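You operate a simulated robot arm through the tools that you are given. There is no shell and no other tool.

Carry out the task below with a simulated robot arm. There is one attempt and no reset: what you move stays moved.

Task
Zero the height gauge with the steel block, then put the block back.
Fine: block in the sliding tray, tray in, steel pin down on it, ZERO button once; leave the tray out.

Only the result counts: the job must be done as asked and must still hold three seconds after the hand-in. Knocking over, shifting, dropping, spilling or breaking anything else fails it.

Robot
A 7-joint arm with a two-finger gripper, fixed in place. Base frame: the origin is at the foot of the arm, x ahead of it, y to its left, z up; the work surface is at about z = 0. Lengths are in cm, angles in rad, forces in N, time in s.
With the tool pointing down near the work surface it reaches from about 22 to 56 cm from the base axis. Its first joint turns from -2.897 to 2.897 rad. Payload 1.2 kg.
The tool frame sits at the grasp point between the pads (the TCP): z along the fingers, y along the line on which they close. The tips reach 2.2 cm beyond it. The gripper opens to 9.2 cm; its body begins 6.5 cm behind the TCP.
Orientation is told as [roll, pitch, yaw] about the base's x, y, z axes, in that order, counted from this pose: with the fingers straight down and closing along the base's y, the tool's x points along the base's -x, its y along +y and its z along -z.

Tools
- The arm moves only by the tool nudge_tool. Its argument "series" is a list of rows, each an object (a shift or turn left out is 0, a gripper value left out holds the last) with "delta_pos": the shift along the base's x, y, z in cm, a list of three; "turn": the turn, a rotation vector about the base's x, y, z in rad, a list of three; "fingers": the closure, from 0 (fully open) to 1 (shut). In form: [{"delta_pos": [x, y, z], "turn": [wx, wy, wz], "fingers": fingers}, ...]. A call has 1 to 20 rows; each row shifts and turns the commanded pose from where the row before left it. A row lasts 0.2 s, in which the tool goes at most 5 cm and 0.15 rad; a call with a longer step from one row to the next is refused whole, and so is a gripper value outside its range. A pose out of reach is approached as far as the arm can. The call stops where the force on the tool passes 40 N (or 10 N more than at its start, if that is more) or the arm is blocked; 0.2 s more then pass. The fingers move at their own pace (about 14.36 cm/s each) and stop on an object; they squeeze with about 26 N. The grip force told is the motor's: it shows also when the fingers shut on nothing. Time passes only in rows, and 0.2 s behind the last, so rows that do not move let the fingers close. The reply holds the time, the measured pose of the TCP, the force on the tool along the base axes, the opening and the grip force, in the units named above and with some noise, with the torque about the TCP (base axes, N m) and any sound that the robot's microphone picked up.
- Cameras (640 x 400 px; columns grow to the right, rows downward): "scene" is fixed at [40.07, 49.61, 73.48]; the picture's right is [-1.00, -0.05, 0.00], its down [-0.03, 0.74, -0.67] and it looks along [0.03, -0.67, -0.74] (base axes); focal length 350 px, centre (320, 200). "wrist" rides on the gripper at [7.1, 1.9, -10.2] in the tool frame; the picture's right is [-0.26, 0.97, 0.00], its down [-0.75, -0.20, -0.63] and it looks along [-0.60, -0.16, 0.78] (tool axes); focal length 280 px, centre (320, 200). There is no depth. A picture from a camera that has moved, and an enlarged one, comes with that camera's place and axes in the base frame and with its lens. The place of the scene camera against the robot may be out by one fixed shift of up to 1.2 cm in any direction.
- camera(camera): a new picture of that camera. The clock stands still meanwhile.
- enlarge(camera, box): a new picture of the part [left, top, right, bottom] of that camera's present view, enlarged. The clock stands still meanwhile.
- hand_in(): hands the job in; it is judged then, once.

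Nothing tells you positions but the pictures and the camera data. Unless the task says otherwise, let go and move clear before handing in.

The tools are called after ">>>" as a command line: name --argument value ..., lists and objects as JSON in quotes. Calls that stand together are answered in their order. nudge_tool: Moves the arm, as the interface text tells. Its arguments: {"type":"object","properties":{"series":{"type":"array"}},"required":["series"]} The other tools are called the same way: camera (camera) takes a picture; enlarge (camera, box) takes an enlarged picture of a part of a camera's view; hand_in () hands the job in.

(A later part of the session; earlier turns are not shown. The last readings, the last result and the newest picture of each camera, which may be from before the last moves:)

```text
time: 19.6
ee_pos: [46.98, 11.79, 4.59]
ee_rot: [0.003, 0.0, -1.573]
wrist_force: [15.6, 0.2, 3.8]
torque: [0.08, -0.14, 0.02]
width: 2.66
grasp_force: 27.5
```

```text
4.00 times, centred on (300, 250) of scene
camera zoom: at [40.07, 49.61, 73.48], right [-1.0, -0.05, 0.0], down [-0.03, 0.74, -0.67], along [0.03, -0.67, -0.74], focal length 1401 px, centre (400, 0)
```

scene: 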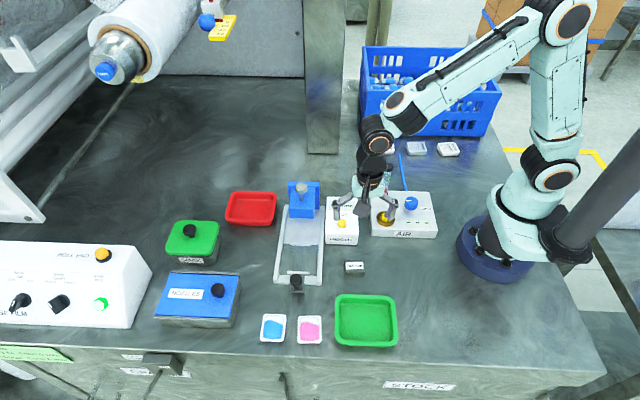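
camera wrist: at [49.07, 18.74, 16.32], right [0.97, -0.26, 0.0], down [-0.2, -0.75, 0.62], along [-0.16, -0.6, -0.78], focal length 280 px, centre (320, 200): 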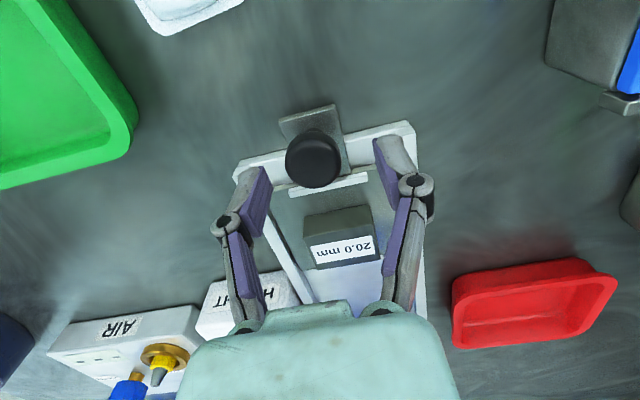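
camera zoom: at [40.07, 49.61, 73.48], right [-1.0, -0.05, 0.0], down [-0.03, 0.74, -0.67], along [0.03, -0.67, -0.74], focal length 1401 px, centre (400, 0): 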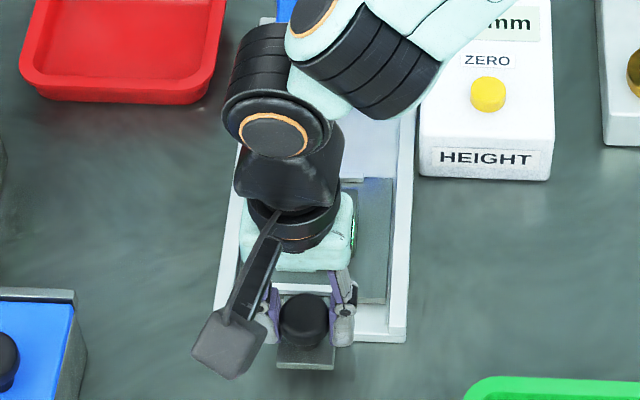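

The knob is gripped (2.66 cm). I'll relieve the small side load and slide the tray in slowly, about half way first.

>>> nudge_tool --series '[{"delta_pos": [0.1, 0, 0]}, {"delta_pos": [0, -0.3, 0]}, {"delta_pos": [0, -0.6, 0]}, {"delta_pos": [0, -0.8, 0]}, {"delta_pos": [0, -0.8, 0]}, {"delta_pos": [0, -0.8, 0]}, {"delta_pos": [0, -0.8, 0]}, {"delta_pos": [0, -0.8, 0]}, {"delta_pos": [0, -0.5, 0]}, {"delta_pos": [0, 0, 0]}]'

>>> camera --camera "wrist"

>>> camera --camera "scene"

```text
time: 21.8
ee_pos: [46.99, 6.28, 4.53]
ee_rot: [0.003, -0.001, -1.571]
wrist_force: [25.0, 0.1, -16.8]
torque: [0.39, -0.13, -0.01]
width: 2.67
grasp_force: 27.8
```

```text
taken
camera wrist: at [48.77, 13.35, 14.86], right [0.97, -0.26, 0.0], down [-0.2, -0.75, 0.63], along [-0.16, -0.6, -0.78], focal length 280 px, centre (320, 200)
```

wrist: 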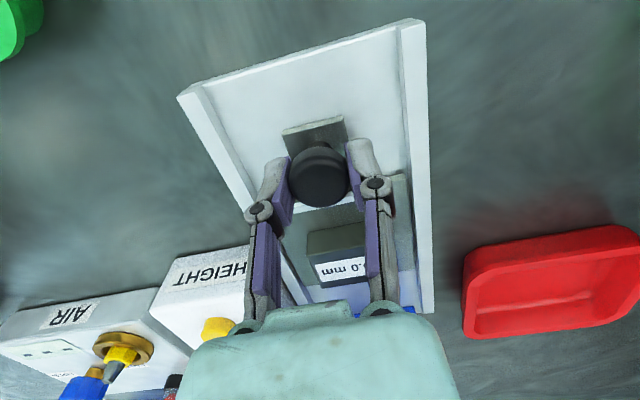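

```text
taken
```

scene: 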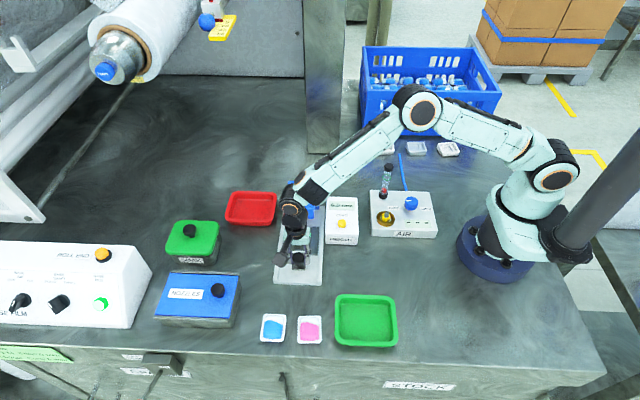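

The tray is sliding in with the block riding on it. Some side and vertical load has built up (25 N in x, -17 N in z), so I'll ease that before going on.

>>> nudge_tool --series '[{"delta_pos": [0.12, 0, -0.1]}, {"delta_pos": [0, 0, 0]}]'

```text
time: 22.4
ee_pos: [47.04, 6.54, 4.51]
ee_rot: [-0.004, 0.001, -1.567]
wrist_force: [-7.0, 0.3, 19.8]
torque: [-0.03, 0.09, 0.01]
width: 2.69
grasp_force: 27.8
```

>>> nudge_tool --series '[{"delta_pos": [-0.03, 0, 0.055]}, {"delta_pos": [0, 0, 0]}]'

```text
time: 23.0
ee_pos: [46.92, 6.47, 4.6]
ee_rot: [-0.002, 0.0, -1.57]
wrist_force: [-7.7, 0.1, 18.2]
torque: [0.26, 0.11, 0.06]
width: 2.68
grasp_force: 28.3
```

>>> nudge_tool --series '[{"delta_pos": [-0.02, 0, 0.06]}, {"delta_pos": [0, 0, 0]}]'

```text
time: 23.6
ee_pos: [47.03, 6.27, 4.46]
ee_rot: [0.0, -0.002, -1.57]
wrist_force: [0.6, 0.8, 0.8]
torque: [0.41, -0.01, 0.02]
width: 2.64
grasp_force: 27.8
```

The loads are now near zero. I'll keep sliding the tray in, with shorter steps toward the end.

>>> nudge_tool --series '[{"delta_pos": [0, -0.3, 0]}, {"delta_pos": [0, -0.6, 0]}, {"delta_pos": [0, -0.7, 0]}, {"delta_pos": [0, -0.7, 0]}, {"delta_pos": [0, -0.7, 0]}, {"delta_pos": [0, 0, 0]}]'

>>> camera --camera "wrist"

>>> enlarge --camera "scene" --box '[240, 150, 370, 300]'

```text
time: 25.0
ee_pos: [47.06, 3.29, 4.55]
ee_rot: [-0.002, 0.001, -1.57]
wrist_force: [-13.0, 0.4, 3.3]
torque: [0.13, 0.12, 0.06]
width: 2.64
grasp_force: 28.0
```

```text
taken
camera wrist: at [48.83, 10.5, 14.81], right [0.97, -0.26, 0.0], down [-0.2, -0.75, 0.63], along [-0.17, -0.6, -0.78], focal length 280 px, centre (320, 200)
```

wrist: 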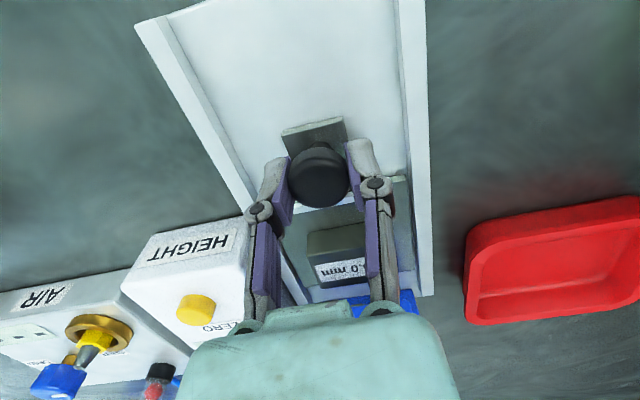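

```text
2.67 times, centred on (305, 225) of scene
camera zoom: at [40.07, 49.61, 73.48], right [-1.0, -0.05, 0.0], down [-0.03, 0.74, -0.67], along [0.03, -0.67, -0.74], focal length 934 px, centre (360, 133)
```

zoom: 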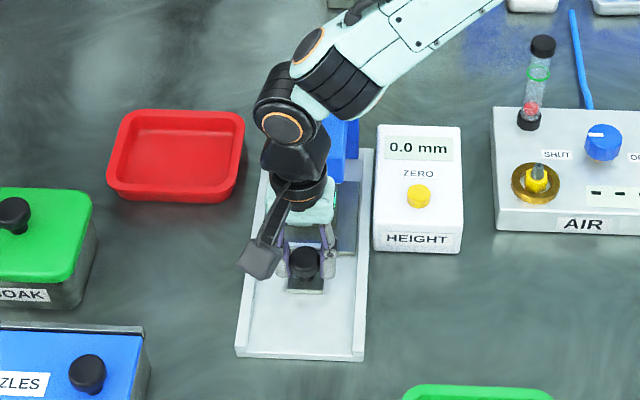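

The tray is about 3 cm from being fully in. I'll go on more slowly.

>>> nudge_tool --series '[{"delta_pos": [-0.04, -0.4, 0]}, {"delta_pos": [0, -0.4, 0]}, {"delta_pos": [0, -0.4, 0]}, {"delta_pos": [0, -0.4, 0]}, {"delta_pos": [0, -0.3, 0]}, {"delta_pos": [0, 0, 0]}]'

>>> enlarge --camera "scene" --box '[240, 150, 370, 300]'

```text
time: 26.4
ee_pos: [47.03, 1.38, 4.62]
ee_rot: [-0.004, 0.0, -1.57]
wrist_force: [-4.8, -0.3, -23.5]
torque: [0.04, 0.02, 0.07]
width: 2.67
grasp_force: 27.5
```

```text
2.67 times, centred on (305, 225) of scene
camera zoom: at [40.07, 49.61, 73.48], right [-1.0, -0.05, 0.0], down [-0.03, 0.74, -0.67], along [0.03, -0.67, -0.74], focal length 934 px, centre (360, 133)
```

zoom: 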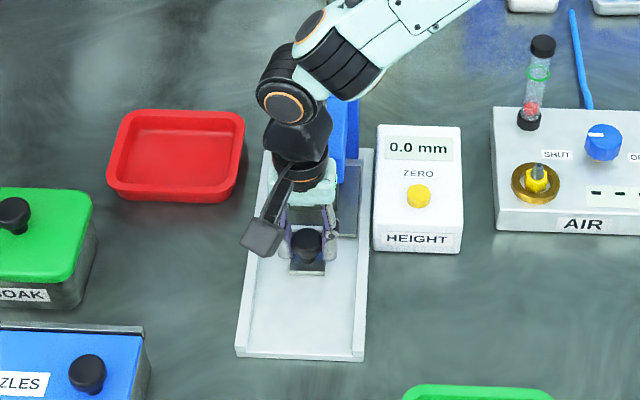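

>>> nudge_tool --series '[{"delta_pos": [0, 0, -0.06]}, {"delta_pos": [0, -0.25, 0]}, {"delta_pos": [0, -0.25, 0]}, {"delta_pos": [0, 0, 0]}]'

```text
time: 27.4
ee_pos: [47.0, 1.09, 4.5]
ee_rot: [-0.002, 0.001, -1.571]
wrist_force: [-23.8, 0.2, 14.7]
torque: [-0.12, 0.2, 0.03]
width: 2.66
grasp_force: 27.1
```

>>> nudge_tool --series '[{"delta_pos": [-0.06, 0, 0.03]}, {"delta_pos": [0, -0.2, 0]}, {"delta_pos": [0, -0.2, 0]}, {"delta_pos": [0, 0, 0]}]'

>>> camera --camera "wrist"

```text
time: 28.4
ee_pos: [47.06, 0.49, 4.49]
ee_rot: [0.0, -0.001, -1.571]
wrist_force: [-12.2, -1.1, 3.5]
torque: [0.19, 0.11, 0.08]
width: 2.65
grasp_force: 28.2
```

```text
taken
camera wrist: at [48.81, 7.59, 14.81], right [0.97, -0.26, 0.0], down [-0.2, -0.75, 0.63], along [-0.16, -0.6, -0.78], focal length 280 px, centre (320, 200)
```

wrist: 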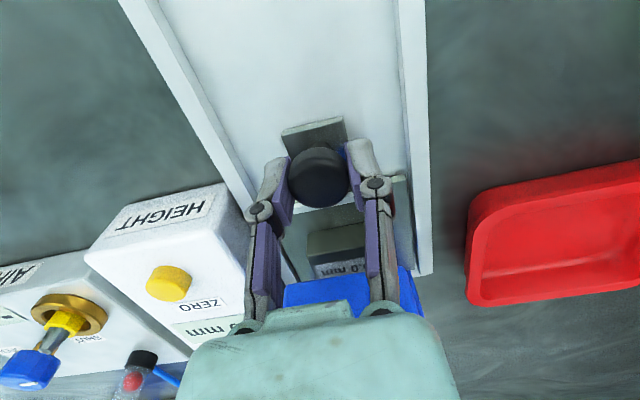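

The tray is still moving freely, with the knob at y≈0.5. I'll continue in small steps until it stops.

>>> nudge_tool --series '[{"delta_pos": [-0.03, -0.15, 0]}, {"delta_pos": [0, -0.15, 0]}, {"delta_pos": [0, 0, 0]}]'

```text
time: 29.2
ee_pos: [46.95, 0.38, 4.58]
ee_rot: [0.001, 0.002, -1.569]
wrist_force: [3.9, 5.5, -13.9]
torque: [-0.24, -0.06, 0.03]
width: 2.65
grasp_force: 28.3
```

>>> nudge_tool --series '[{"delta_pos": [0, -0.1, -0.03]}, {"delta_pos": [0, 0, 0]}]'

```text
time: 29.8
ee_pos: [46.91, 0.33, 4.54]
ee_rot: [0.001, 0.001, -1.571]
wrist_force: [13.8, 9.8, -22.9]
torque: [0.1, -0.06, 0.0]
width: 2.69
grasp_force: 28.0
```

>>> nudge_tool --series '[{"delta_pos": [0.03, -0.1, -0.05]}, {"delta_pos": [0, 0, 0]}]'

>>> camera --camera "wrist"

```text
time: 30.4
ee_pos: [47.05, 0.32, 4.49]
ee_rot: [0.003, 0.002, -1.565]
wrist_force: [17.4, 21.0, -11.5]
torque: [0.05, -0.09, 0.05]
width: 2.69
grasp_force: 27.7
```

```text
taken
camera wrist: at [48.73, 7.31, 14.91], right [0.97, -0.26, 0.0], down [-0.2, -0.76, 0.62], along [-0.16, -0.6, -0.78], focal length 280 px, centre (320, 200)
```

wrist: 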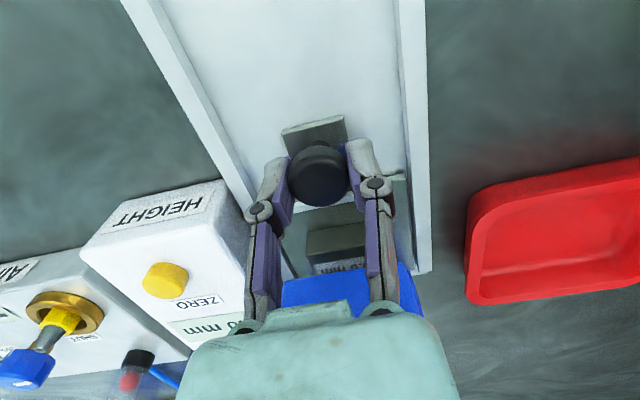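

The force along y has risen to 21 N at y≈0.25, which fits the tray's inner stop. I'll check in the scene view that nothing else is touching.

>>> enlarge --camera "scene" --box '[260, 160, 350, 260]'

>>> enlarge --camera "wrist" --box '[220, 100, 440, 320]'

```text
4.00 times, centred on (305, 210) of scene
camera zoom: at [40.07, 49.61, 73.48], right [-1.0, -0.05, 0.0], down [-0.03, 0.74, -0.67], along [0.03, -0.67, -0.74], focal length 1401 px, centre (380, 160)
```

zoom: 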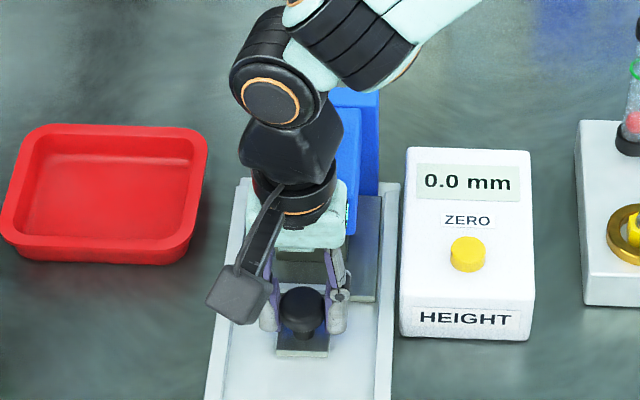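

```text
1.82 times, centred on (330, 210) of wrist
camera zoom: at [48.73, 7.31, 14.91], right [0.97, -0.26, 0.0], down [-0.2, -0.76, 0.62], along [-0.16, -0.6, -0.78], focal length 510 px, centre (302, 182)
```

zoom: 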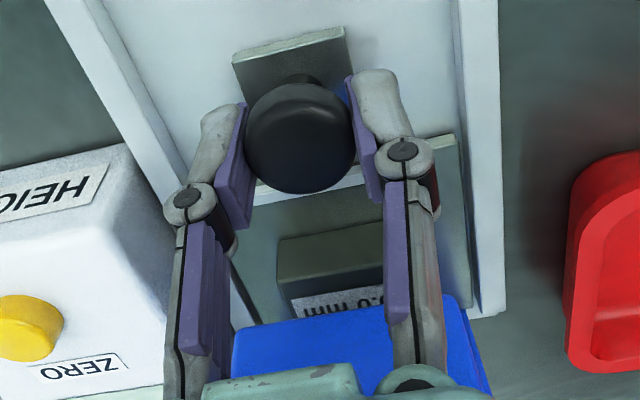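

Everything else is clear, so the tray is at its stop. I'll ease the load, open slightly and rise straight up to clear the knob.

>>> nudge_tool --series '[{"delta_pos": [0.05, 0.1, -0.03]}, {"delta_pos": [0, 0, 0]}]'

```text
time: 31.0
ee_pos: [47.07, 0.38, 4.63]
ee_rot: [-0.001, 0.002, -1.571]
wrist_force: [1.1, 15.0, 13.1]
torque: [0.29, -0.01, 0.03]
width: 2.68
grasp_force: 28.1
```

>>> nudge_tool --series '[{"delta_pos": [0, 0, 0], "fingers": 0.44}, {"delta_pos": [0, 0, 0]}, {"delta_pos": [0, 0, 0]}, {"delta_pos": [0, 0, 1]}, {"delta_pos": [0, 0, 2]}, {"delta_pos": [0, 0.5, 3]}, {"delta_pos": [0, 1, 4]}, {"delta_pos": [0, 1, 4]}, {"delta_pos": [0, 0, 0]}]'

>>> camera --camera "wrist"

>>> enlarge --camera "scene" --box '[250, 150, 370, 300]'

```text
time: 33.0
ee_pos: [46.76, 2.77, 18.7]
ee_rot: [0.0, 0.001, -1.572]
wrist_force: [0.6, -0.6, 0.7]
torque: [-0.03, -0.02, 0.07]
width: 5.18
grasp_force: 0.1
```

```text
taken
camera wrist: at [48.64, 9.77, 29.01], right [0.97, -0.26, 0.0], down [-0.2, -0.75, 0.62], along [-0.16, -0.6, -0.78], focal length 280 px, centre (320, 200)
```

wrist: 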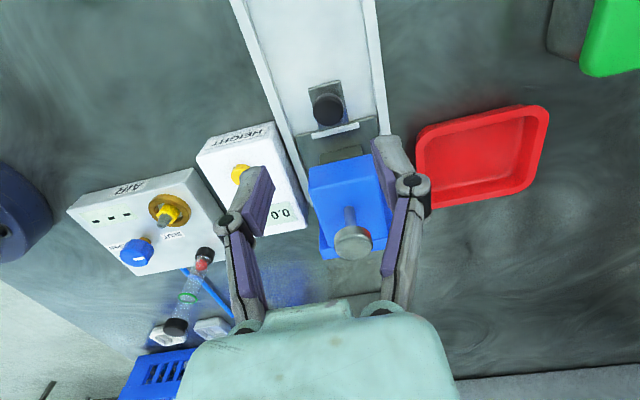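

```text
2.67 times, centred on (310, 225) of scene
camera zoom: at [40.07, 49.61, 73.48], right [-1.0, -0.05, 0.0], down [-0.03, 0.74, -0.67], along [0.03, -0.67, -0.74], focal length 934 px, centre (347, 133)
```

zoom: 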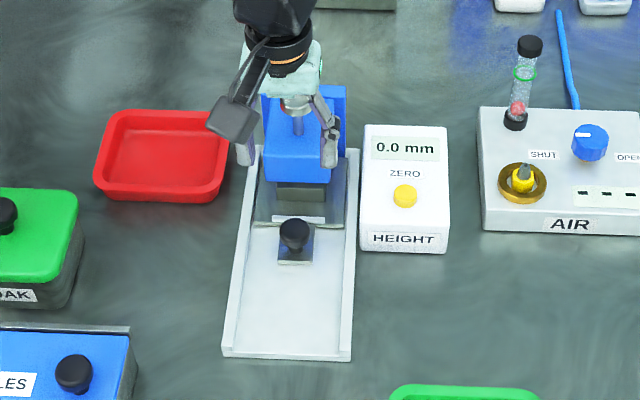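

The tray is in and the block is under the guide. Now I'll zoom in on the pin's knob.

>>> enlarge --camera "wrist" --box '[280, 80, 420, 280]'

>>> enlarge --camera "wrist" --box '[180, 120, 320, 250]'

```text
2.00 times, centred on (350, 180) of wrist
camera zoom: at [48.64, 9.77, 29.01], right [0.97, -0.26, 0.0], down [-0.2, -0.75, 0.62], along [-0.16, -0.6, -0.78], focal length 561 px, centre (260, 240)
```

zoom: 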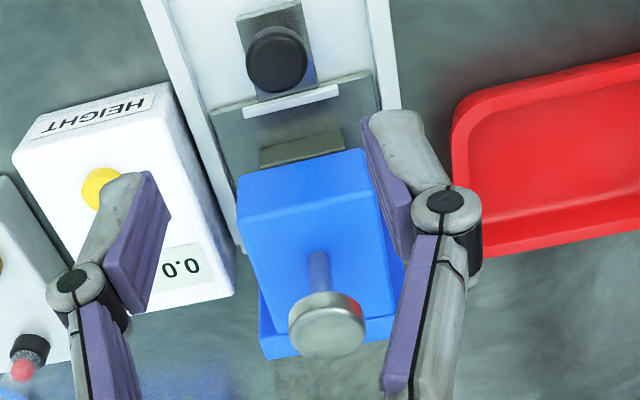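

```text
3.08 times, centred on (250, 185) of wrist
camera zoom: at [48.64, 9.77, 29.01], right [0.97, -0.26, 0.0], down [-0.2, -0.75, 0.62], along [-0.16, -0.6, -0.78], focal length 863 px, centre (535, 246)
```

zoom: 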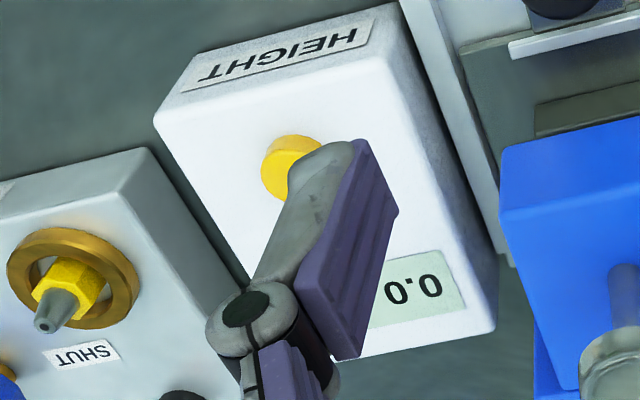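

The pin is near (46.94, -6.6) with its knob top at about z≈14.2. I'll move over it at the present height and check.

>>> nudge_tool --series '[{"delta_pos": [0.2, -2.3, 0]}, {"delta_pos": [0, -2.5, 0]}, {"delta_pos": [0, -2.5, 0]}, {"delta_pos": [0, -2, 0]}, {"delta_pos": [0, 0, 0]}]'

>>> camera --camera "wrist"

>>> enlarge --camera "wrist" --box '[220, 90, 420, 250]'

>>> enlarge --camera "scene" --box '[250, 130, 370, 280]'

```text
time: 34.2
ee_pos: [47.15, -6.71, 18.36]
ee_rot: [0.001, 0.0, -1.571]
wrist_force: [0.8, 0.3, 0.4]
torque: [0.0, 0.03, -0.04]
width: 5.12
grasp_force: 0.0
```

```text
taken
camera wrist: at [48.94, 0.36, 28.73], right [0.97, -0.26, 0.0], down [-0.2, -0.75, 0.62], along [-0.16, -0.6, -0.78], focal length 280 px, centre (320, 200)
```

wrist: 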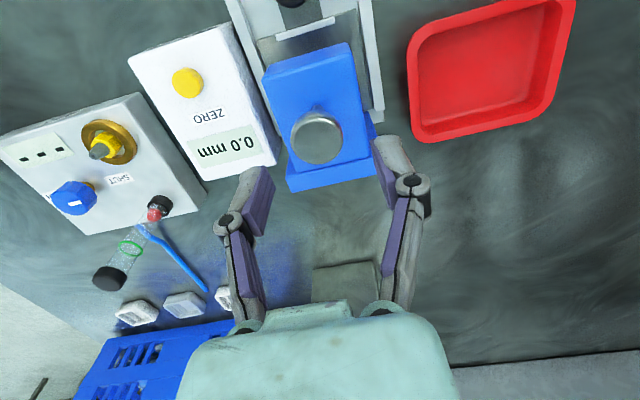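

```text
2.50 times, centred on (320, 170) of wrist
camera zoom: at [48.94, 0.36, 28.73], right [0.97, -0.26, 0.0], down [-0.2, -0.75, 0.62], along [-0.16, -0.6, -0.78], focal length 701 px, centre (320, 275)
```

zoom: 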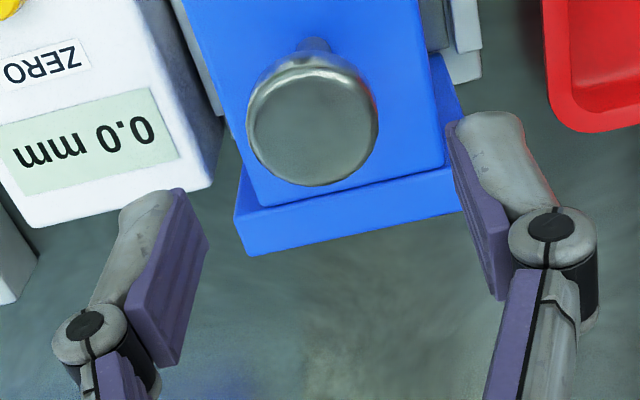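

```text
2.67 times, centred on (310, 205) of scene
camera zoom: at [40.07, 49.61, 73.48], right [-1.0, -0.05, 0.0], down [-0.03, 0.74, -0.67], along [0.03, -0.67, -0.74], focal length 934 px, centre (347, 187)
```

zoom: 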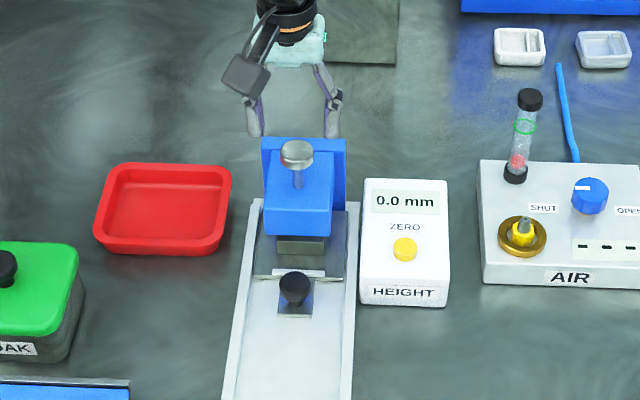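

The pin's knob is about (-0.14, +0.1) cm from the grasp axis. I'll correct and descend partway, then check.

>>> nudge_tool --series '[{"delta_pos": [-0.14, 0.1, -0.7]}, {"delta_pos": [0, 0, -0.8]}, {"delta_pos": [0, 0, 0]}]'

>>> enlarge --camera "wrist" --box '[220, 90, 420, 250]'

>>> enlarge --camera "scene" --box '[270, 140, 350, 240]'

```text
time: 35.0
ee_pos: [46.95, -6.53, 16.84]
ee_rot: [-0.001, 0.001, -1.572]
wrist_force: [0.4, -0.4, -0.4]
torque: [-0.03, -0.02, 0.0]
width: 5.14
grasp_force: 0.1
```

```text
2.50 times, centred on (320, 170) of wrist
camera zoom: at [48.79, 0.49, 27.22], right [0.97, -0.26, 0.0], down [-0.2, -0.75, 0.62], along [-0.16, -0.6, -0.78], focal length 701 px, centre (320, 275)
```

zoom: 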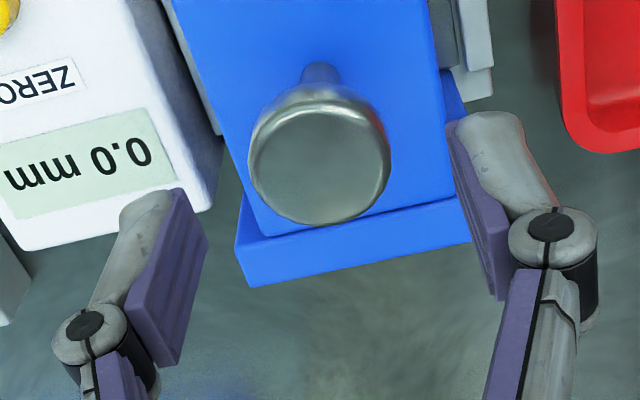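

```text
4.00 times, centred on (310, 190) of scene
camera zoom: at [40.07, 49.61, 73.48], right [-1.0, -0.05, 0.0], down [-0.03, 0.74, -0.67], along [0.03, -0.67, -0.74], focal length 1401 px, centre (360, 240)
```

zoom: 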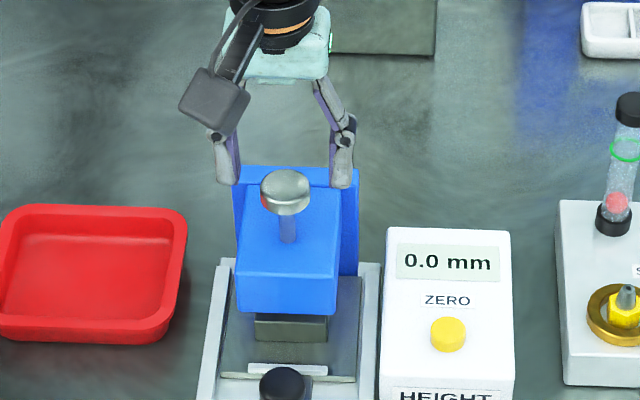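

The grasp axis is centred on the pin's knob. I'll descend to about z = 15.1 and grip it.

>>> nudge_tool --series '[{"delta_pos": [0, 0.03, -0.7]}, {"delta_pos": [0, 0, -0.7]}, {"delta_pos": [0, 0, -0.5]}, {"delta_pos": [0, 0, 0]}]'

>>> enlarge --camera "wrist" --box '[220, 90, 420, 250]'

>>> enlarge --camera "scene" --box '[270, 140, 350, 240]'

```text
time: 36.0
ee_pos: [46.99, -6.58, 14.93]
ee_rot: [0.001, 0.0, -1.572]
wrist_force: [-0.7, 0.3, -0.2]
torque: [-0.01, 0.01, -0.01]
width: 5.15
grasp_force: 0.0
```

```text
2.50 times, centred on (320, 170) of wrist
camera zoom: at [48.79, 0.5, 25.27], right [0.97, -0.26, 0.0], down [-0.2, -0.75, 0.62], along [-0.16, -0.6, -0.78], focal length 701 px, centre (320, 275)
```

zoom: 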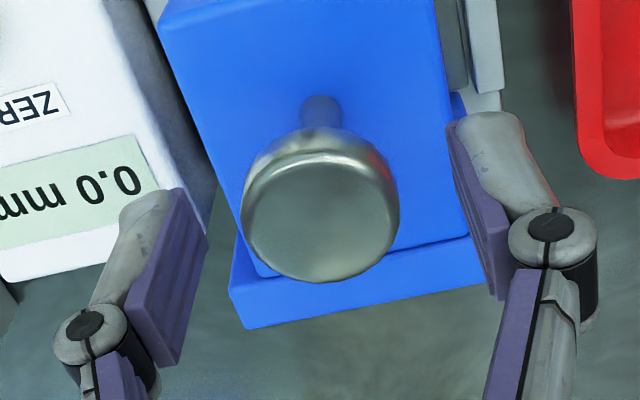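

```text
4.00 times, centred on (310, 190) of scene
camera zoom: at [40.07, 49.61, 73.48], right [-1.0, -0.05, 0.0], down [-0.03, 0.74, -0.67], along [0.03, -0.67, -0.74], focal length 1401 px, centre (360, 240)
```

zoom: 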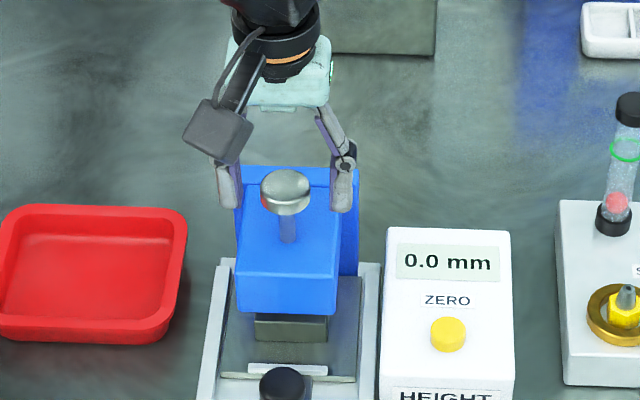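

The fingertips are level with the knob's underside. Closing on it now.

>>> nudge_tool --series '[{"fingers": 1}, {"fingers": 1}, {"fingers": 1}, {"fingers": 1}]'

>>> enlarge --camera "wrist" --box '[220, 90, 420, 250]'

>>> enlarge --camera "scene" --box '[270, 140, 350, 240]'

```text
time: 37.0
ee_pos: [46.97, -6.51, 15.05]
ee_rot: [0.0, -0.001, -1.571]
wrist_force: [2.3, -0.4, 1.3]
torque: [-0.02, -0.02, -0.02]
width: 2.87
grasp_force: 27.5
```

```text
2.50 times, centred on (320, 170) of wrist
camera zoom: at [48.79, 0.5, 25.3], right [0.97, -0.26, 0.0], down [-0.2, -0.75, 0.62], along [-0.16, -0.6, -0.78], focal length 701 px, centre (320, 275)
```

zoom: 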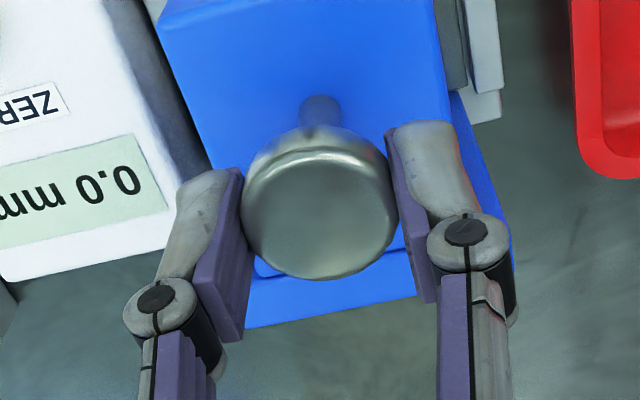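

```text
4.00 times, centred on (310, 190) of scene
camera zoom: at [40.07, 49.61, 73.48], right [-1.0, -0.05, 0.0], down [-0.03, 0.74, -0.67], along [0.03, -0.67, -0.74], focal length 1401 px, centre (360, 240)
```

zoom: 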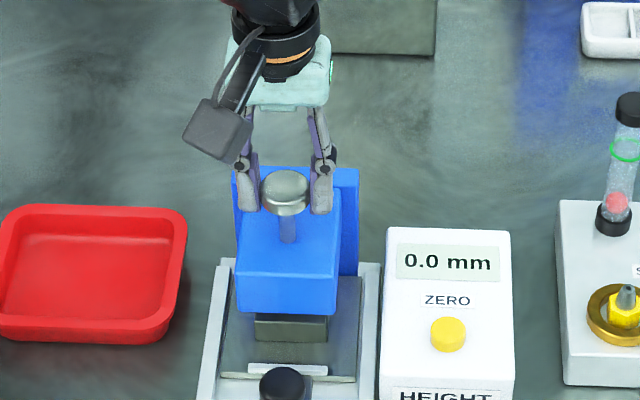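

The pin's knob is gripped (2.87 cm). I'll lower it in small steps and watch the force and the display.

>>> nudge_tool --series '[{"delta_pos": [0, 0, -0.2]}, {"delta_pos": [0, 0, -0.3]}, {"delta_pos": [0, 0, -0.3]}, {"delta_pos": [0, 0, 0]}]'

>>> enlarge --camera "scene" --box '[270, 140, 350, 240]'

```text
time: 38.0
ee_pos: [46.98, -6.46, 14.2]
ee_rot: [-0.002, -0.003, -1.576]
wrist_force: [-6.3, -12.2, 0.9]
torque: [-0.26, 0.08, -0.05]
width: 2.86
grasp_force: 28.3
```

```text
4.00 times, centred on (310, 190) of scene
camera zoom: at [40.07, 49.61, 73.48], right [-1.0, -0.05, 0.0], down [-0.03, 0.74, -0.67], along [0.03, -0.67, -0.74], focal length 1401 px, centre (360, 240)
```

zoom: 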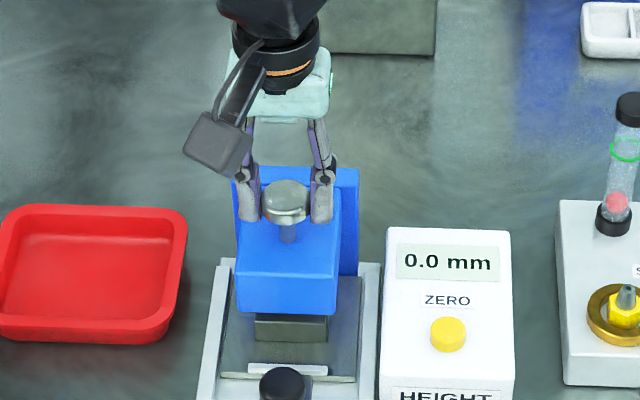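

The pin is moving down freely. I'll trim the small y load and continue.

>>> nudge_tool --series '[{"delta_pos": [-0.02, -0.05, -0.2]}, {"delta_pos": [0, 0, -0.2]}, {"delta_pos": [0, 0, -0.2]}, {"delta_pos": [0, 0, 0]}]'

>>> enlarge --camera "scene" --box '[270, 140, 350, 240]'

```text
time: 39.0
ee_pos: [46.99, -6.58, 13.62]
ee_rot: [-0.001, 0.0, -1.573]
wrist_force: [-10.2, -13.3, 1.5]
torque: [-0.17, 0.15, -0.01]
width: 2.88
grasp_force: 28.5
```

```text
4.00 times, centred on (310, 190) of scene
camera zoom: at [40.07, 49.61, 73.48], right [-1.0, -0.05, 0.0], down [-0.03, 0.74, -0.67], along [0.03, -0.67, -0.74], focal length 1401 px, centre (360, 240)
```

zoom: 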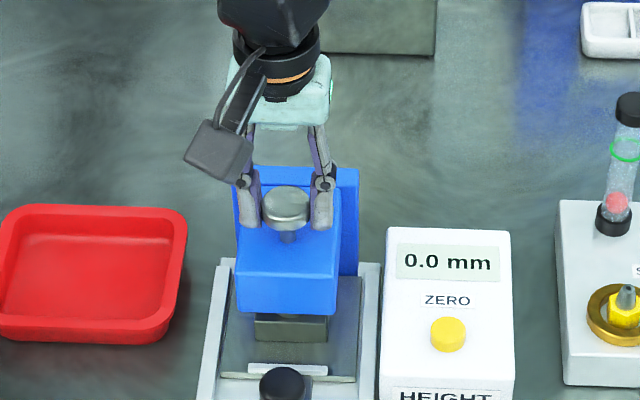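

>>> nudge_tool --series '[{"delta_pos": [-0.04, -0.06, -0.2]}, {"delta_pos": [0, 0, -0.2]}, {"delta_pos": [0, 0, 0]}]'

>>> enlarge --camera "scene" --box '[270, 140, 350, 240]'

```text
time: 39.8
ee_pos: [47.03, -6.35, 13.3]
ee_rot: [0.0, 0.003, -1.567]
wrist_force: [-17.8, -2.1, 20.3]
torque: [0.01, 0.33, -0.01]
width: 2.86
grasp_force: 28.2
```

```text
4.00 times, centred on (310, 190) of scene
camera zoom: at [40.07, 49.61, 73.48], right [-1.0, -0.05, 0.0], down [-0.03, 0.74, -0.67], along [0.03, -0.67, -0.74], focal length 1401 px, centre (360, 240)
```

zoom: 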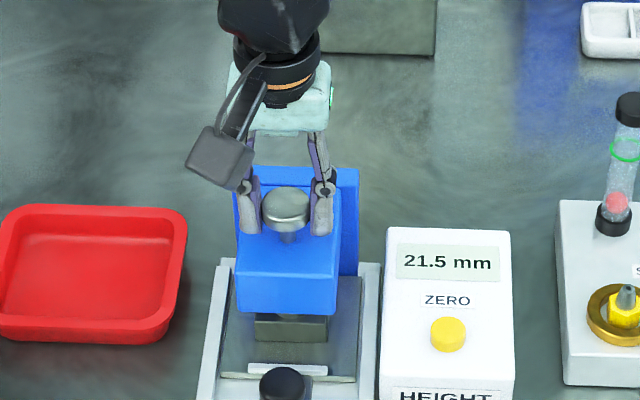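

The pin has met the block: 20 N upward, and the display now reads 21.5 mm. I'll ease the side load and let go.

>>> nudge_tool --series '[{"delta_pos": [-0.06, 0, 0]}, {"delta_pos": [0, 0, 0]}]'

>>> enlarge --camera "scene" --box '[270, 140, 350, 240]'

```text
time: 40.4
ee_pos: [46.98, -6.41, 13.36]
ee_rot: [0.002, 0.003, -1.569]
wrist_force: [-7.0, 4.5, 11.3]
torque: [0.04, 0.06, -0.01]
width: 2.85
grasp_force: 27.4
```

```text
4.00 times, centred on (310, 190) of scene
camera zoom: at [40.07, 49.61, 73.48], right [-1.0, -0.05, 0.0], down [-0.03, 0.74, -0.67], along [0.03, -0.67, -0.74], focal length 1401 px, centre (360, 240)
```

zoom: 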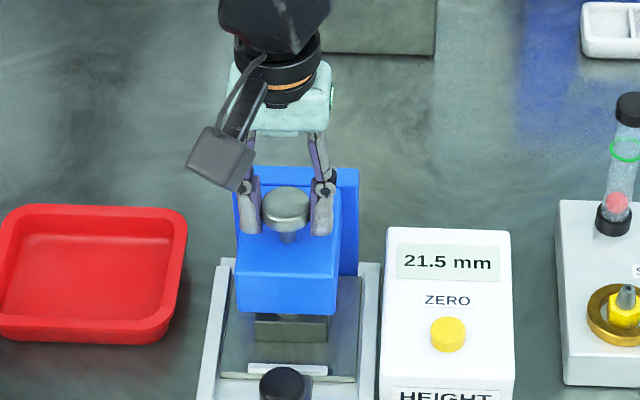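

>>> nudge_tool --series '[{"fingers": 0.44}, {"delta_pos": [0, 0, 0]}, {"delta_pos": [0, 0, 0]}, {"delta_pos": [0, 0, 1]}, {"delta_pos": [0, 0, 2]}, {"delta_pos": [0, 0, 2.5]}, {"delta_pos": [0, 0, 0]}]'

>>> camera --camera "wrist"

>>> enlarge --camera "scene" --box '[250, 140, 370, 280]'

```text
time: 42.0
ee_pos: [47.06, -6.43, 18.77]
ee_rot: [-0.001, -0.001, -1.57]
wrist_force: [0.5, -0.6, -0.6]
torque: [-0.01, 0.01, -0.01]
width: 5.17
grasp_force: 0.1
```

```text
taken
camera wrist: at [48.76, 0.63, 28.98], right [0.97, -0.26, 0.0], down [-0.2, -0.75, 0.63], along [-0.16, -0.6, -0.78], focal length 280 px, centre (320, 200)
```

wrist: 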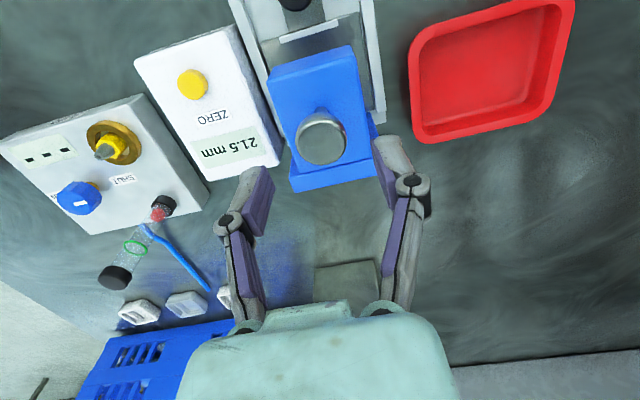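

```text
2.86 times, centred on (310, 210) of scene
camera zoom: at [40.07, 49.61, 73.48], right [-1.0, -0.05, 0.0], down [-0.03, 0.74, -0.67], along [0.03, -0.67, -0.74], focal length 1000 px, centre (349, 171)
```

zoom: 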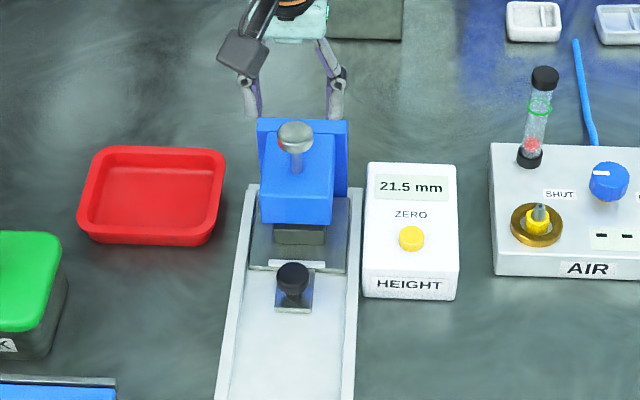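

I've let go and the display still reads 21.5 mm. I'll check that the pin stayed down.

>>> enlarge --camera "scene" --box '[270, 140, 350, 240]'

>>> enlarge --camera "wrist" --box '[120, 40, 400, 220]'

```text
4.00 times, centred on (310, 190) of scene
camera zoom: at [40.07, 49.61, 73.48], right [-1.0, -0.05, 0.0], down [-0.03, 0.74, -0.67], along [0.03, -0.67, -0.74], focal length 1401 px, centre (360, 240)
```

zoom: 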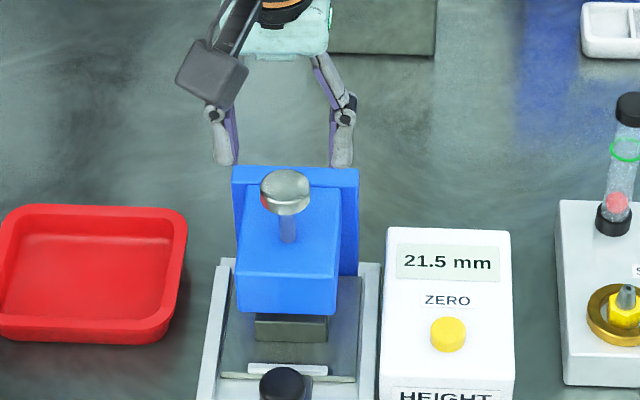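

```text
2.22 times, centred on (260, 130) of wrist
camera zoom: at [48.76, 0.63, 28.98], right [0.97, -0.26, 0.0], down [-0.2, -0.75, 0.63], along [-0.16, -0.6, -0.78], focal length 623 px, centre (453, 356)
```

zoom: 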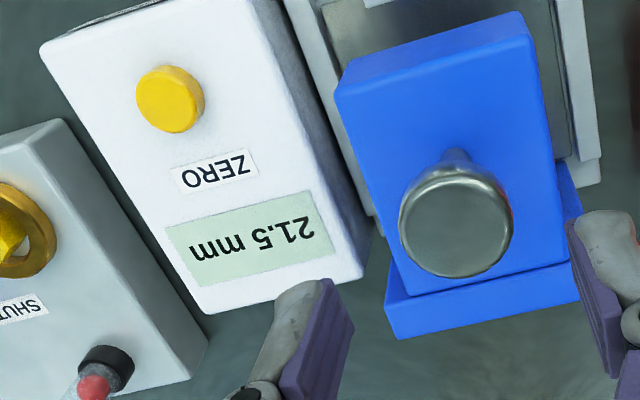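

The pin's knob is back at its raised height, so it springs up, and the display holds the last touch at 21.5 mm. Before pressing ZERO I'll confirm this by pushing the pin down from above with closed fingers and backing off.

>>> nudge_tool --series '[{"delta_pos": [0.05, -0.08, 0], "fingers": 1}, {"delta_pos": [0, 0, 0]}, {"delta_pos": [0, 0, 0]}, {"delta_pos": [0, 0, -1]}, {"delta_pos": [0, 0, -0.6]}, {"delta_pos": [0, 0, 0]}]'

>>> enlarge --camera "wrist" --box '[220, 90, 420, 250]'

>>> enlarge --camera "scene" --box '[270, 140, 350, 240]'

```text
time: 43.4
ee_pos: [46.9, -6.49, 17.2]
ee_rot: [0.001, 0.0, -1.572]
wrist_force: [0.9, 0.5, 0.1]
torque: [0.03, -0.02, -0.02]
width: 0.0
grasp_force: 26.7
```

```text
2.50 times, centred on (320, 170) of wrist
camera zoom: at [48.71, 0.52, 27.42], right [0.97, -0.26, 0.0], down [-0.2, -0.75, 0.62], along [-0.16, -0.6, -0.78], focal length 701 px, centre (320, 275)
```

zoom: 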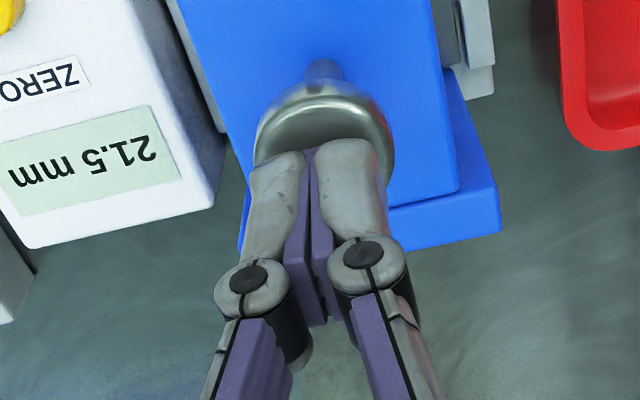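

```text
4.00 times, centred on (310, 190) of scene
camera zoom: at [40.07, 49.61, 73.48], right [-1.0, -0.05, 0.0], down [-0.03, 0.74, -0.67], along [0.03, -0.67, -0.74], focal length 1401 px, centre (360, 240)
```

zoom: 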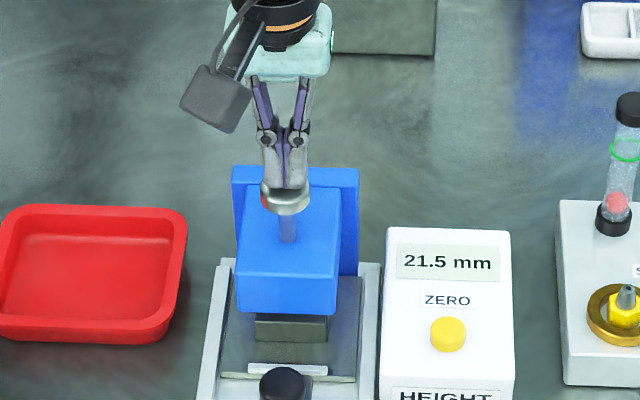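

>>> nudge_tool --series '[{"delta_pos": [0, 0, -0.4]}, {"delta_pos": [0, 0, -0.4]}, {"delta_pos": [0, 0, -0.3]}, {"delta_pos": [0, 0, 0]}]'

>>> enlarge --camera "scene" --box '[270, 140, 350, 240]'

```text
time: 44.4
ee_pos: [46.77, -6.65, 15.98]
ee_rot: [0.0, -0.001, -1.571]
wrist_force: [-0.4, -1.5, 0.1]
torque: [-0.05, 0.05, -0.02]
width: 0.61
grasp_force: 27.4
```

```text
4.00 times, centred on (310, 190) of scene
camera zoom: at [40.07, 49.61, 73.48], right [-1.0, -0.05, 0.0], down [-0.03, 0.74, -0.67], along [0.03, -0.67, -0.74], focal length 1401 px, centre (360, 240)
```

zoom: 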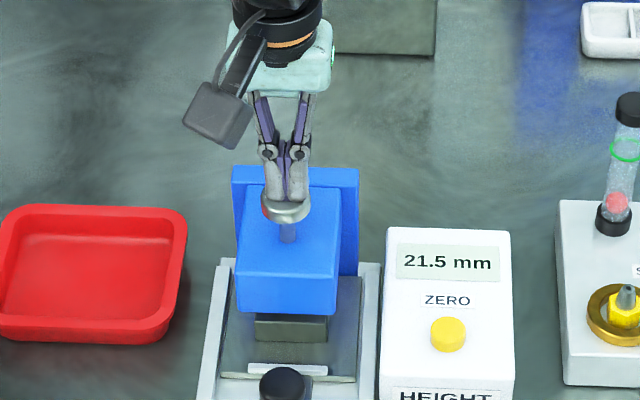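

>>> enlarge --camera "wrist" --box '[220, 90, 420, 250]'

```text
2.50 times, centred on (320, 170) of wrist
camera zoom: at [48.69, 0.45, 26.3], right [0.97, -0.26, 0.0], down [-0.2, -0.75, 0.63], along [-0.16, -0.6, -0.78], focal length 701 px, centre (320, 275)
```

zoom: 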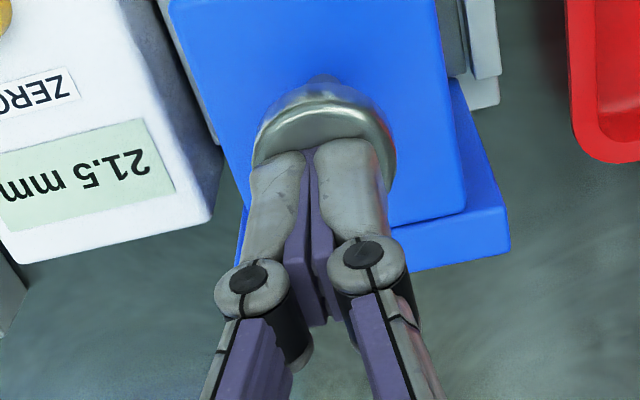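

The closed tips are pushing the knob down with almost no resistance. I'll continue to contact.

>>> nudge_tool --series '[{"delta_pos": [0, 0, -0.2]}, {"delta_pos": [0, 0, -0.2]}, {"delta_pos": [0, 0, 0]}]'

```text
time: 45.2
ee_pos: [46.97, -6.69, 15.62]
ee_rot: [0.0, 0.001, -1.571]
wrist_force: [-0.1, 0.5, 0.3]
torque: [0.01, 0.0, -0.02]
width: 0.61
grasp_force: 28.1
```

>>> nudge_tool --series '[{"delta_pos": [0, 0, -0.2]}, {"delta_pos": [0, 0, -0.15]}, {"delta_pos": [0, 0, 0]}]'

>>> enlarge --camera "scene" --box '[270, 140, 350, 240]'

```text
time: 46.0
ee_pos: [46.98, -6.53, 15.24]
ee_rot: [0.002, 0.0, -1.572]
wrist_force: [0.5, -1.4, 2.8]
torque: [-0.03, -0.03, 0.02]
width: 0.58
grasp_force: 28.1
```

```text
4.00 times, centred on (310, 190) of scene
camera zoom: at [40.07, 49.61, 73.48], right [-1.0, -0.05, 0.0], down [-0.03, 0.74, -0.67], along [0.03, -0.67, -0.74], focal length 1401 px, centre (360, 240)
```

zoom: 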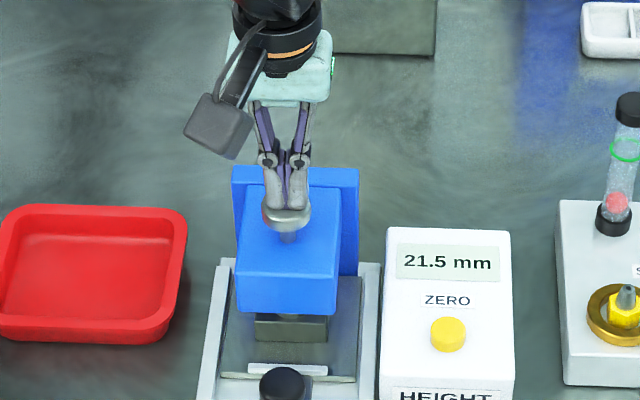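

>>> nudge_tool --series '[{"delta_pos": [0, 0, -0.1]}, {"delta_pos": [0, 0, -0.1]}, {"delta_pos": [0, 0, 0]}]'

>>> enlarge --camera "scene" --box '[270, 140, 350, 240]'

```text
time: 46.8
ee_pos: [47.03, -6.6, 15.14]
ee_rot: [0.002, -0.001, -1.571]
wrist_force: [-16.5, 0.4, 35.4]
torque: [0.0, 0.33, -0.01]
width: 0.61
grasp_force: 28.1
```

```text
4.00 times, centred on (310, 190) of scene
camera zoom: at [40.07, 49.61, 73.48], right [-1.0, -0.05, 0.0], down [-0.03, 0.74, -0.67], along [0.03, -0.67, -0.74], focal length 1401 px, centre (360, 240)
```

zoom: 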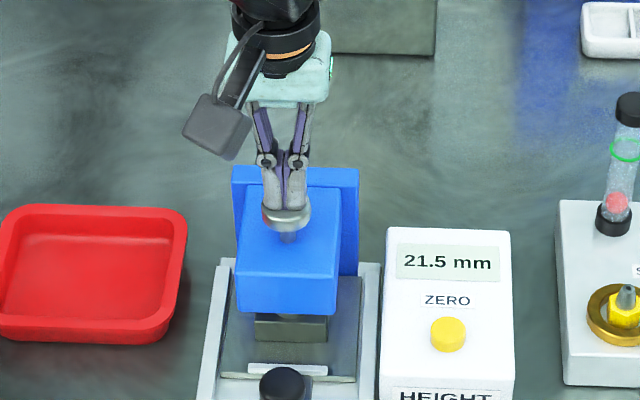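

The pin is in firm contact again and the reading is the same, 21.5 mm. I'll back off a little and see whether the pin stays down.

>>> nudge_tool --series '[{"delta_pos": [0, 0, 0.5]}, {"delta_pos": [0, 0, 1]}, {"delta_pos": [0, 0, 1.5]}, {"delta_pos": [0, 0, 0]}]'

>>> enlarge --camera "scene" --box '[270, 140, 350, 240]'

```text
time: 47.8
ee_pos: [47.2, -6.77, 18.1]
ee_rot: [-0.001, 0.0, -1.572]
wrist_force: [-0.1, -0.4, -0.3]
torque: [-0.01, 0.02, 0.0]
width: 0.01
grasp_force: 28.0
```

```text
4.00 times, centred on (310, 190) of scene
camera zoom: at [40.07, 49.61, 73.48], right [-1.0, -0.05, 0.0], down [-0.03, 0.74, -0.67], along [0.03, -0.67, -0.74], focal length 1401 px, centre (360, 240)
```

zoom: 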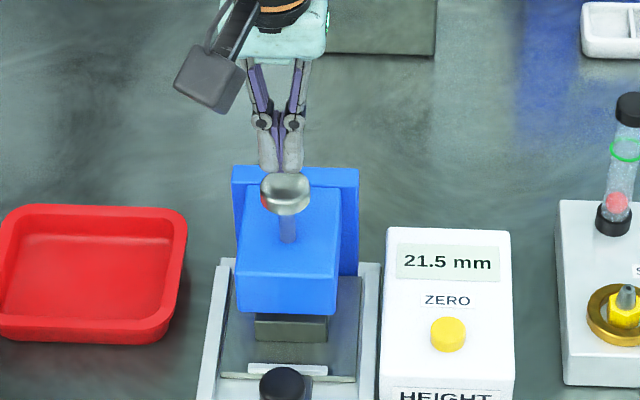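

Confirmed: the pin springs back and the gauge holds the touch reading. Next I'll move above the ZERO button near (36.95, -3.2), with the fingers closed.

>>> nudge_tool --series '[{"delta_pos": [-2, 0.7, 0]}, {"delta_pos": [-2.5, 0.8, 0]}, {"delta_pos": [-2.5, 0.9, 0]}, {"delta_pos": [-2.2, 0.8, -1]}, {"delta_pos": [-0.9, 0.2, -2]}, {"delta_pos": [0, 0, -2]}, {"delta_pos": [0, 0, 0]}]'

>>> camera --camera "wrist"

>>> enlarge --camera "wrist" --box '[220, 90, 420, 250]'

>>> enlarge --camera "scene" --box '[300, 150, 380, 250]'

```text
time: 49.4
ee_pos: [36.99, -3.2, 13.28]
ee_rot: [-0.001, 0.001, -1.57]
wrist_force: [-0.3, -0.3, 0.6]
torque: [-0.01, 0.02, 0.02]
width: 0.0
grasp_force: 28.4
```

```text
taken
camera wrist: at [38.81, 3.81, 23.64], right [0.97, -0.26, 0.0], down [-0.2, -0.75, 0.62], along [-0.16, -0.6, -0.78], focal length 280 px, centre (320, 200)
```

wrist: 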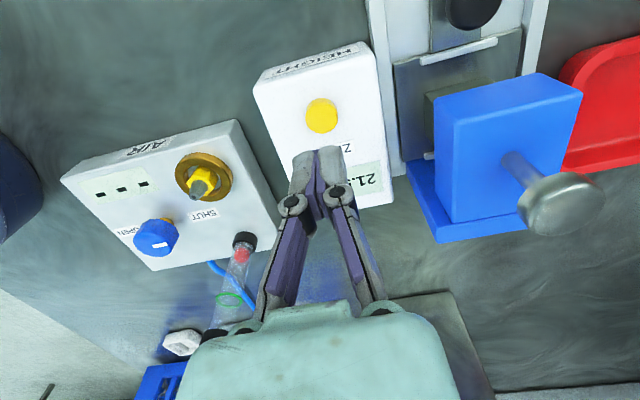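

```text
2.50 times, centred on (320, 170) of wrist
camera zoom: at [38.81, 3.81, 23.64], right [0.97, -0.26, 0.0], down [-0.2, -0.75, 0.62], along [-0.16, -0.6, -0.78], focal length 701 px, centre (320, 275)
```

zoom: 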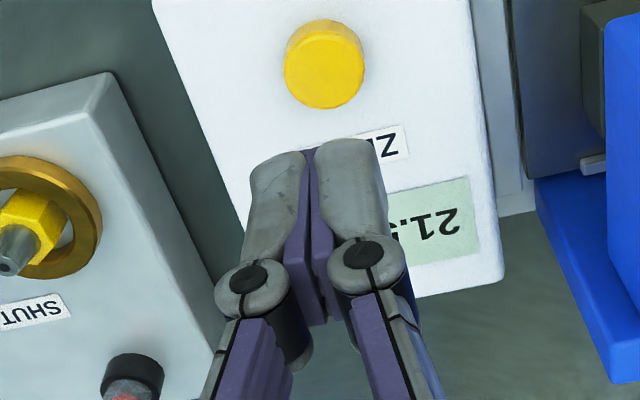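

```text
4.00 times, centred on (340, 200) of scene
camera zoom: at [40.07, 49.61, 73.48], right [-1.0, -0.05, 0.0], down [-0.03, 0.74, -0.67], along [0.03, -0.67, -0.74], focal length 1401 px, centre (240, 200)
```

zoom: 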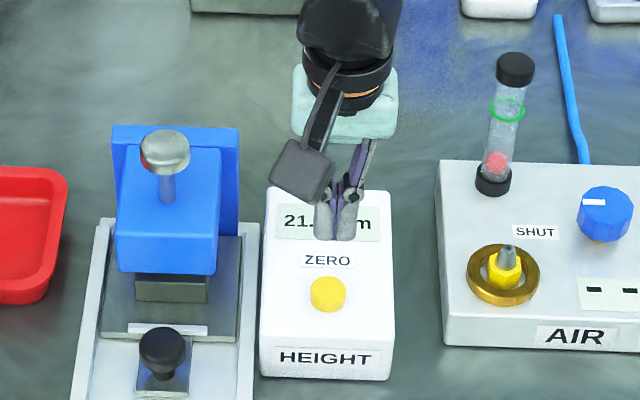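

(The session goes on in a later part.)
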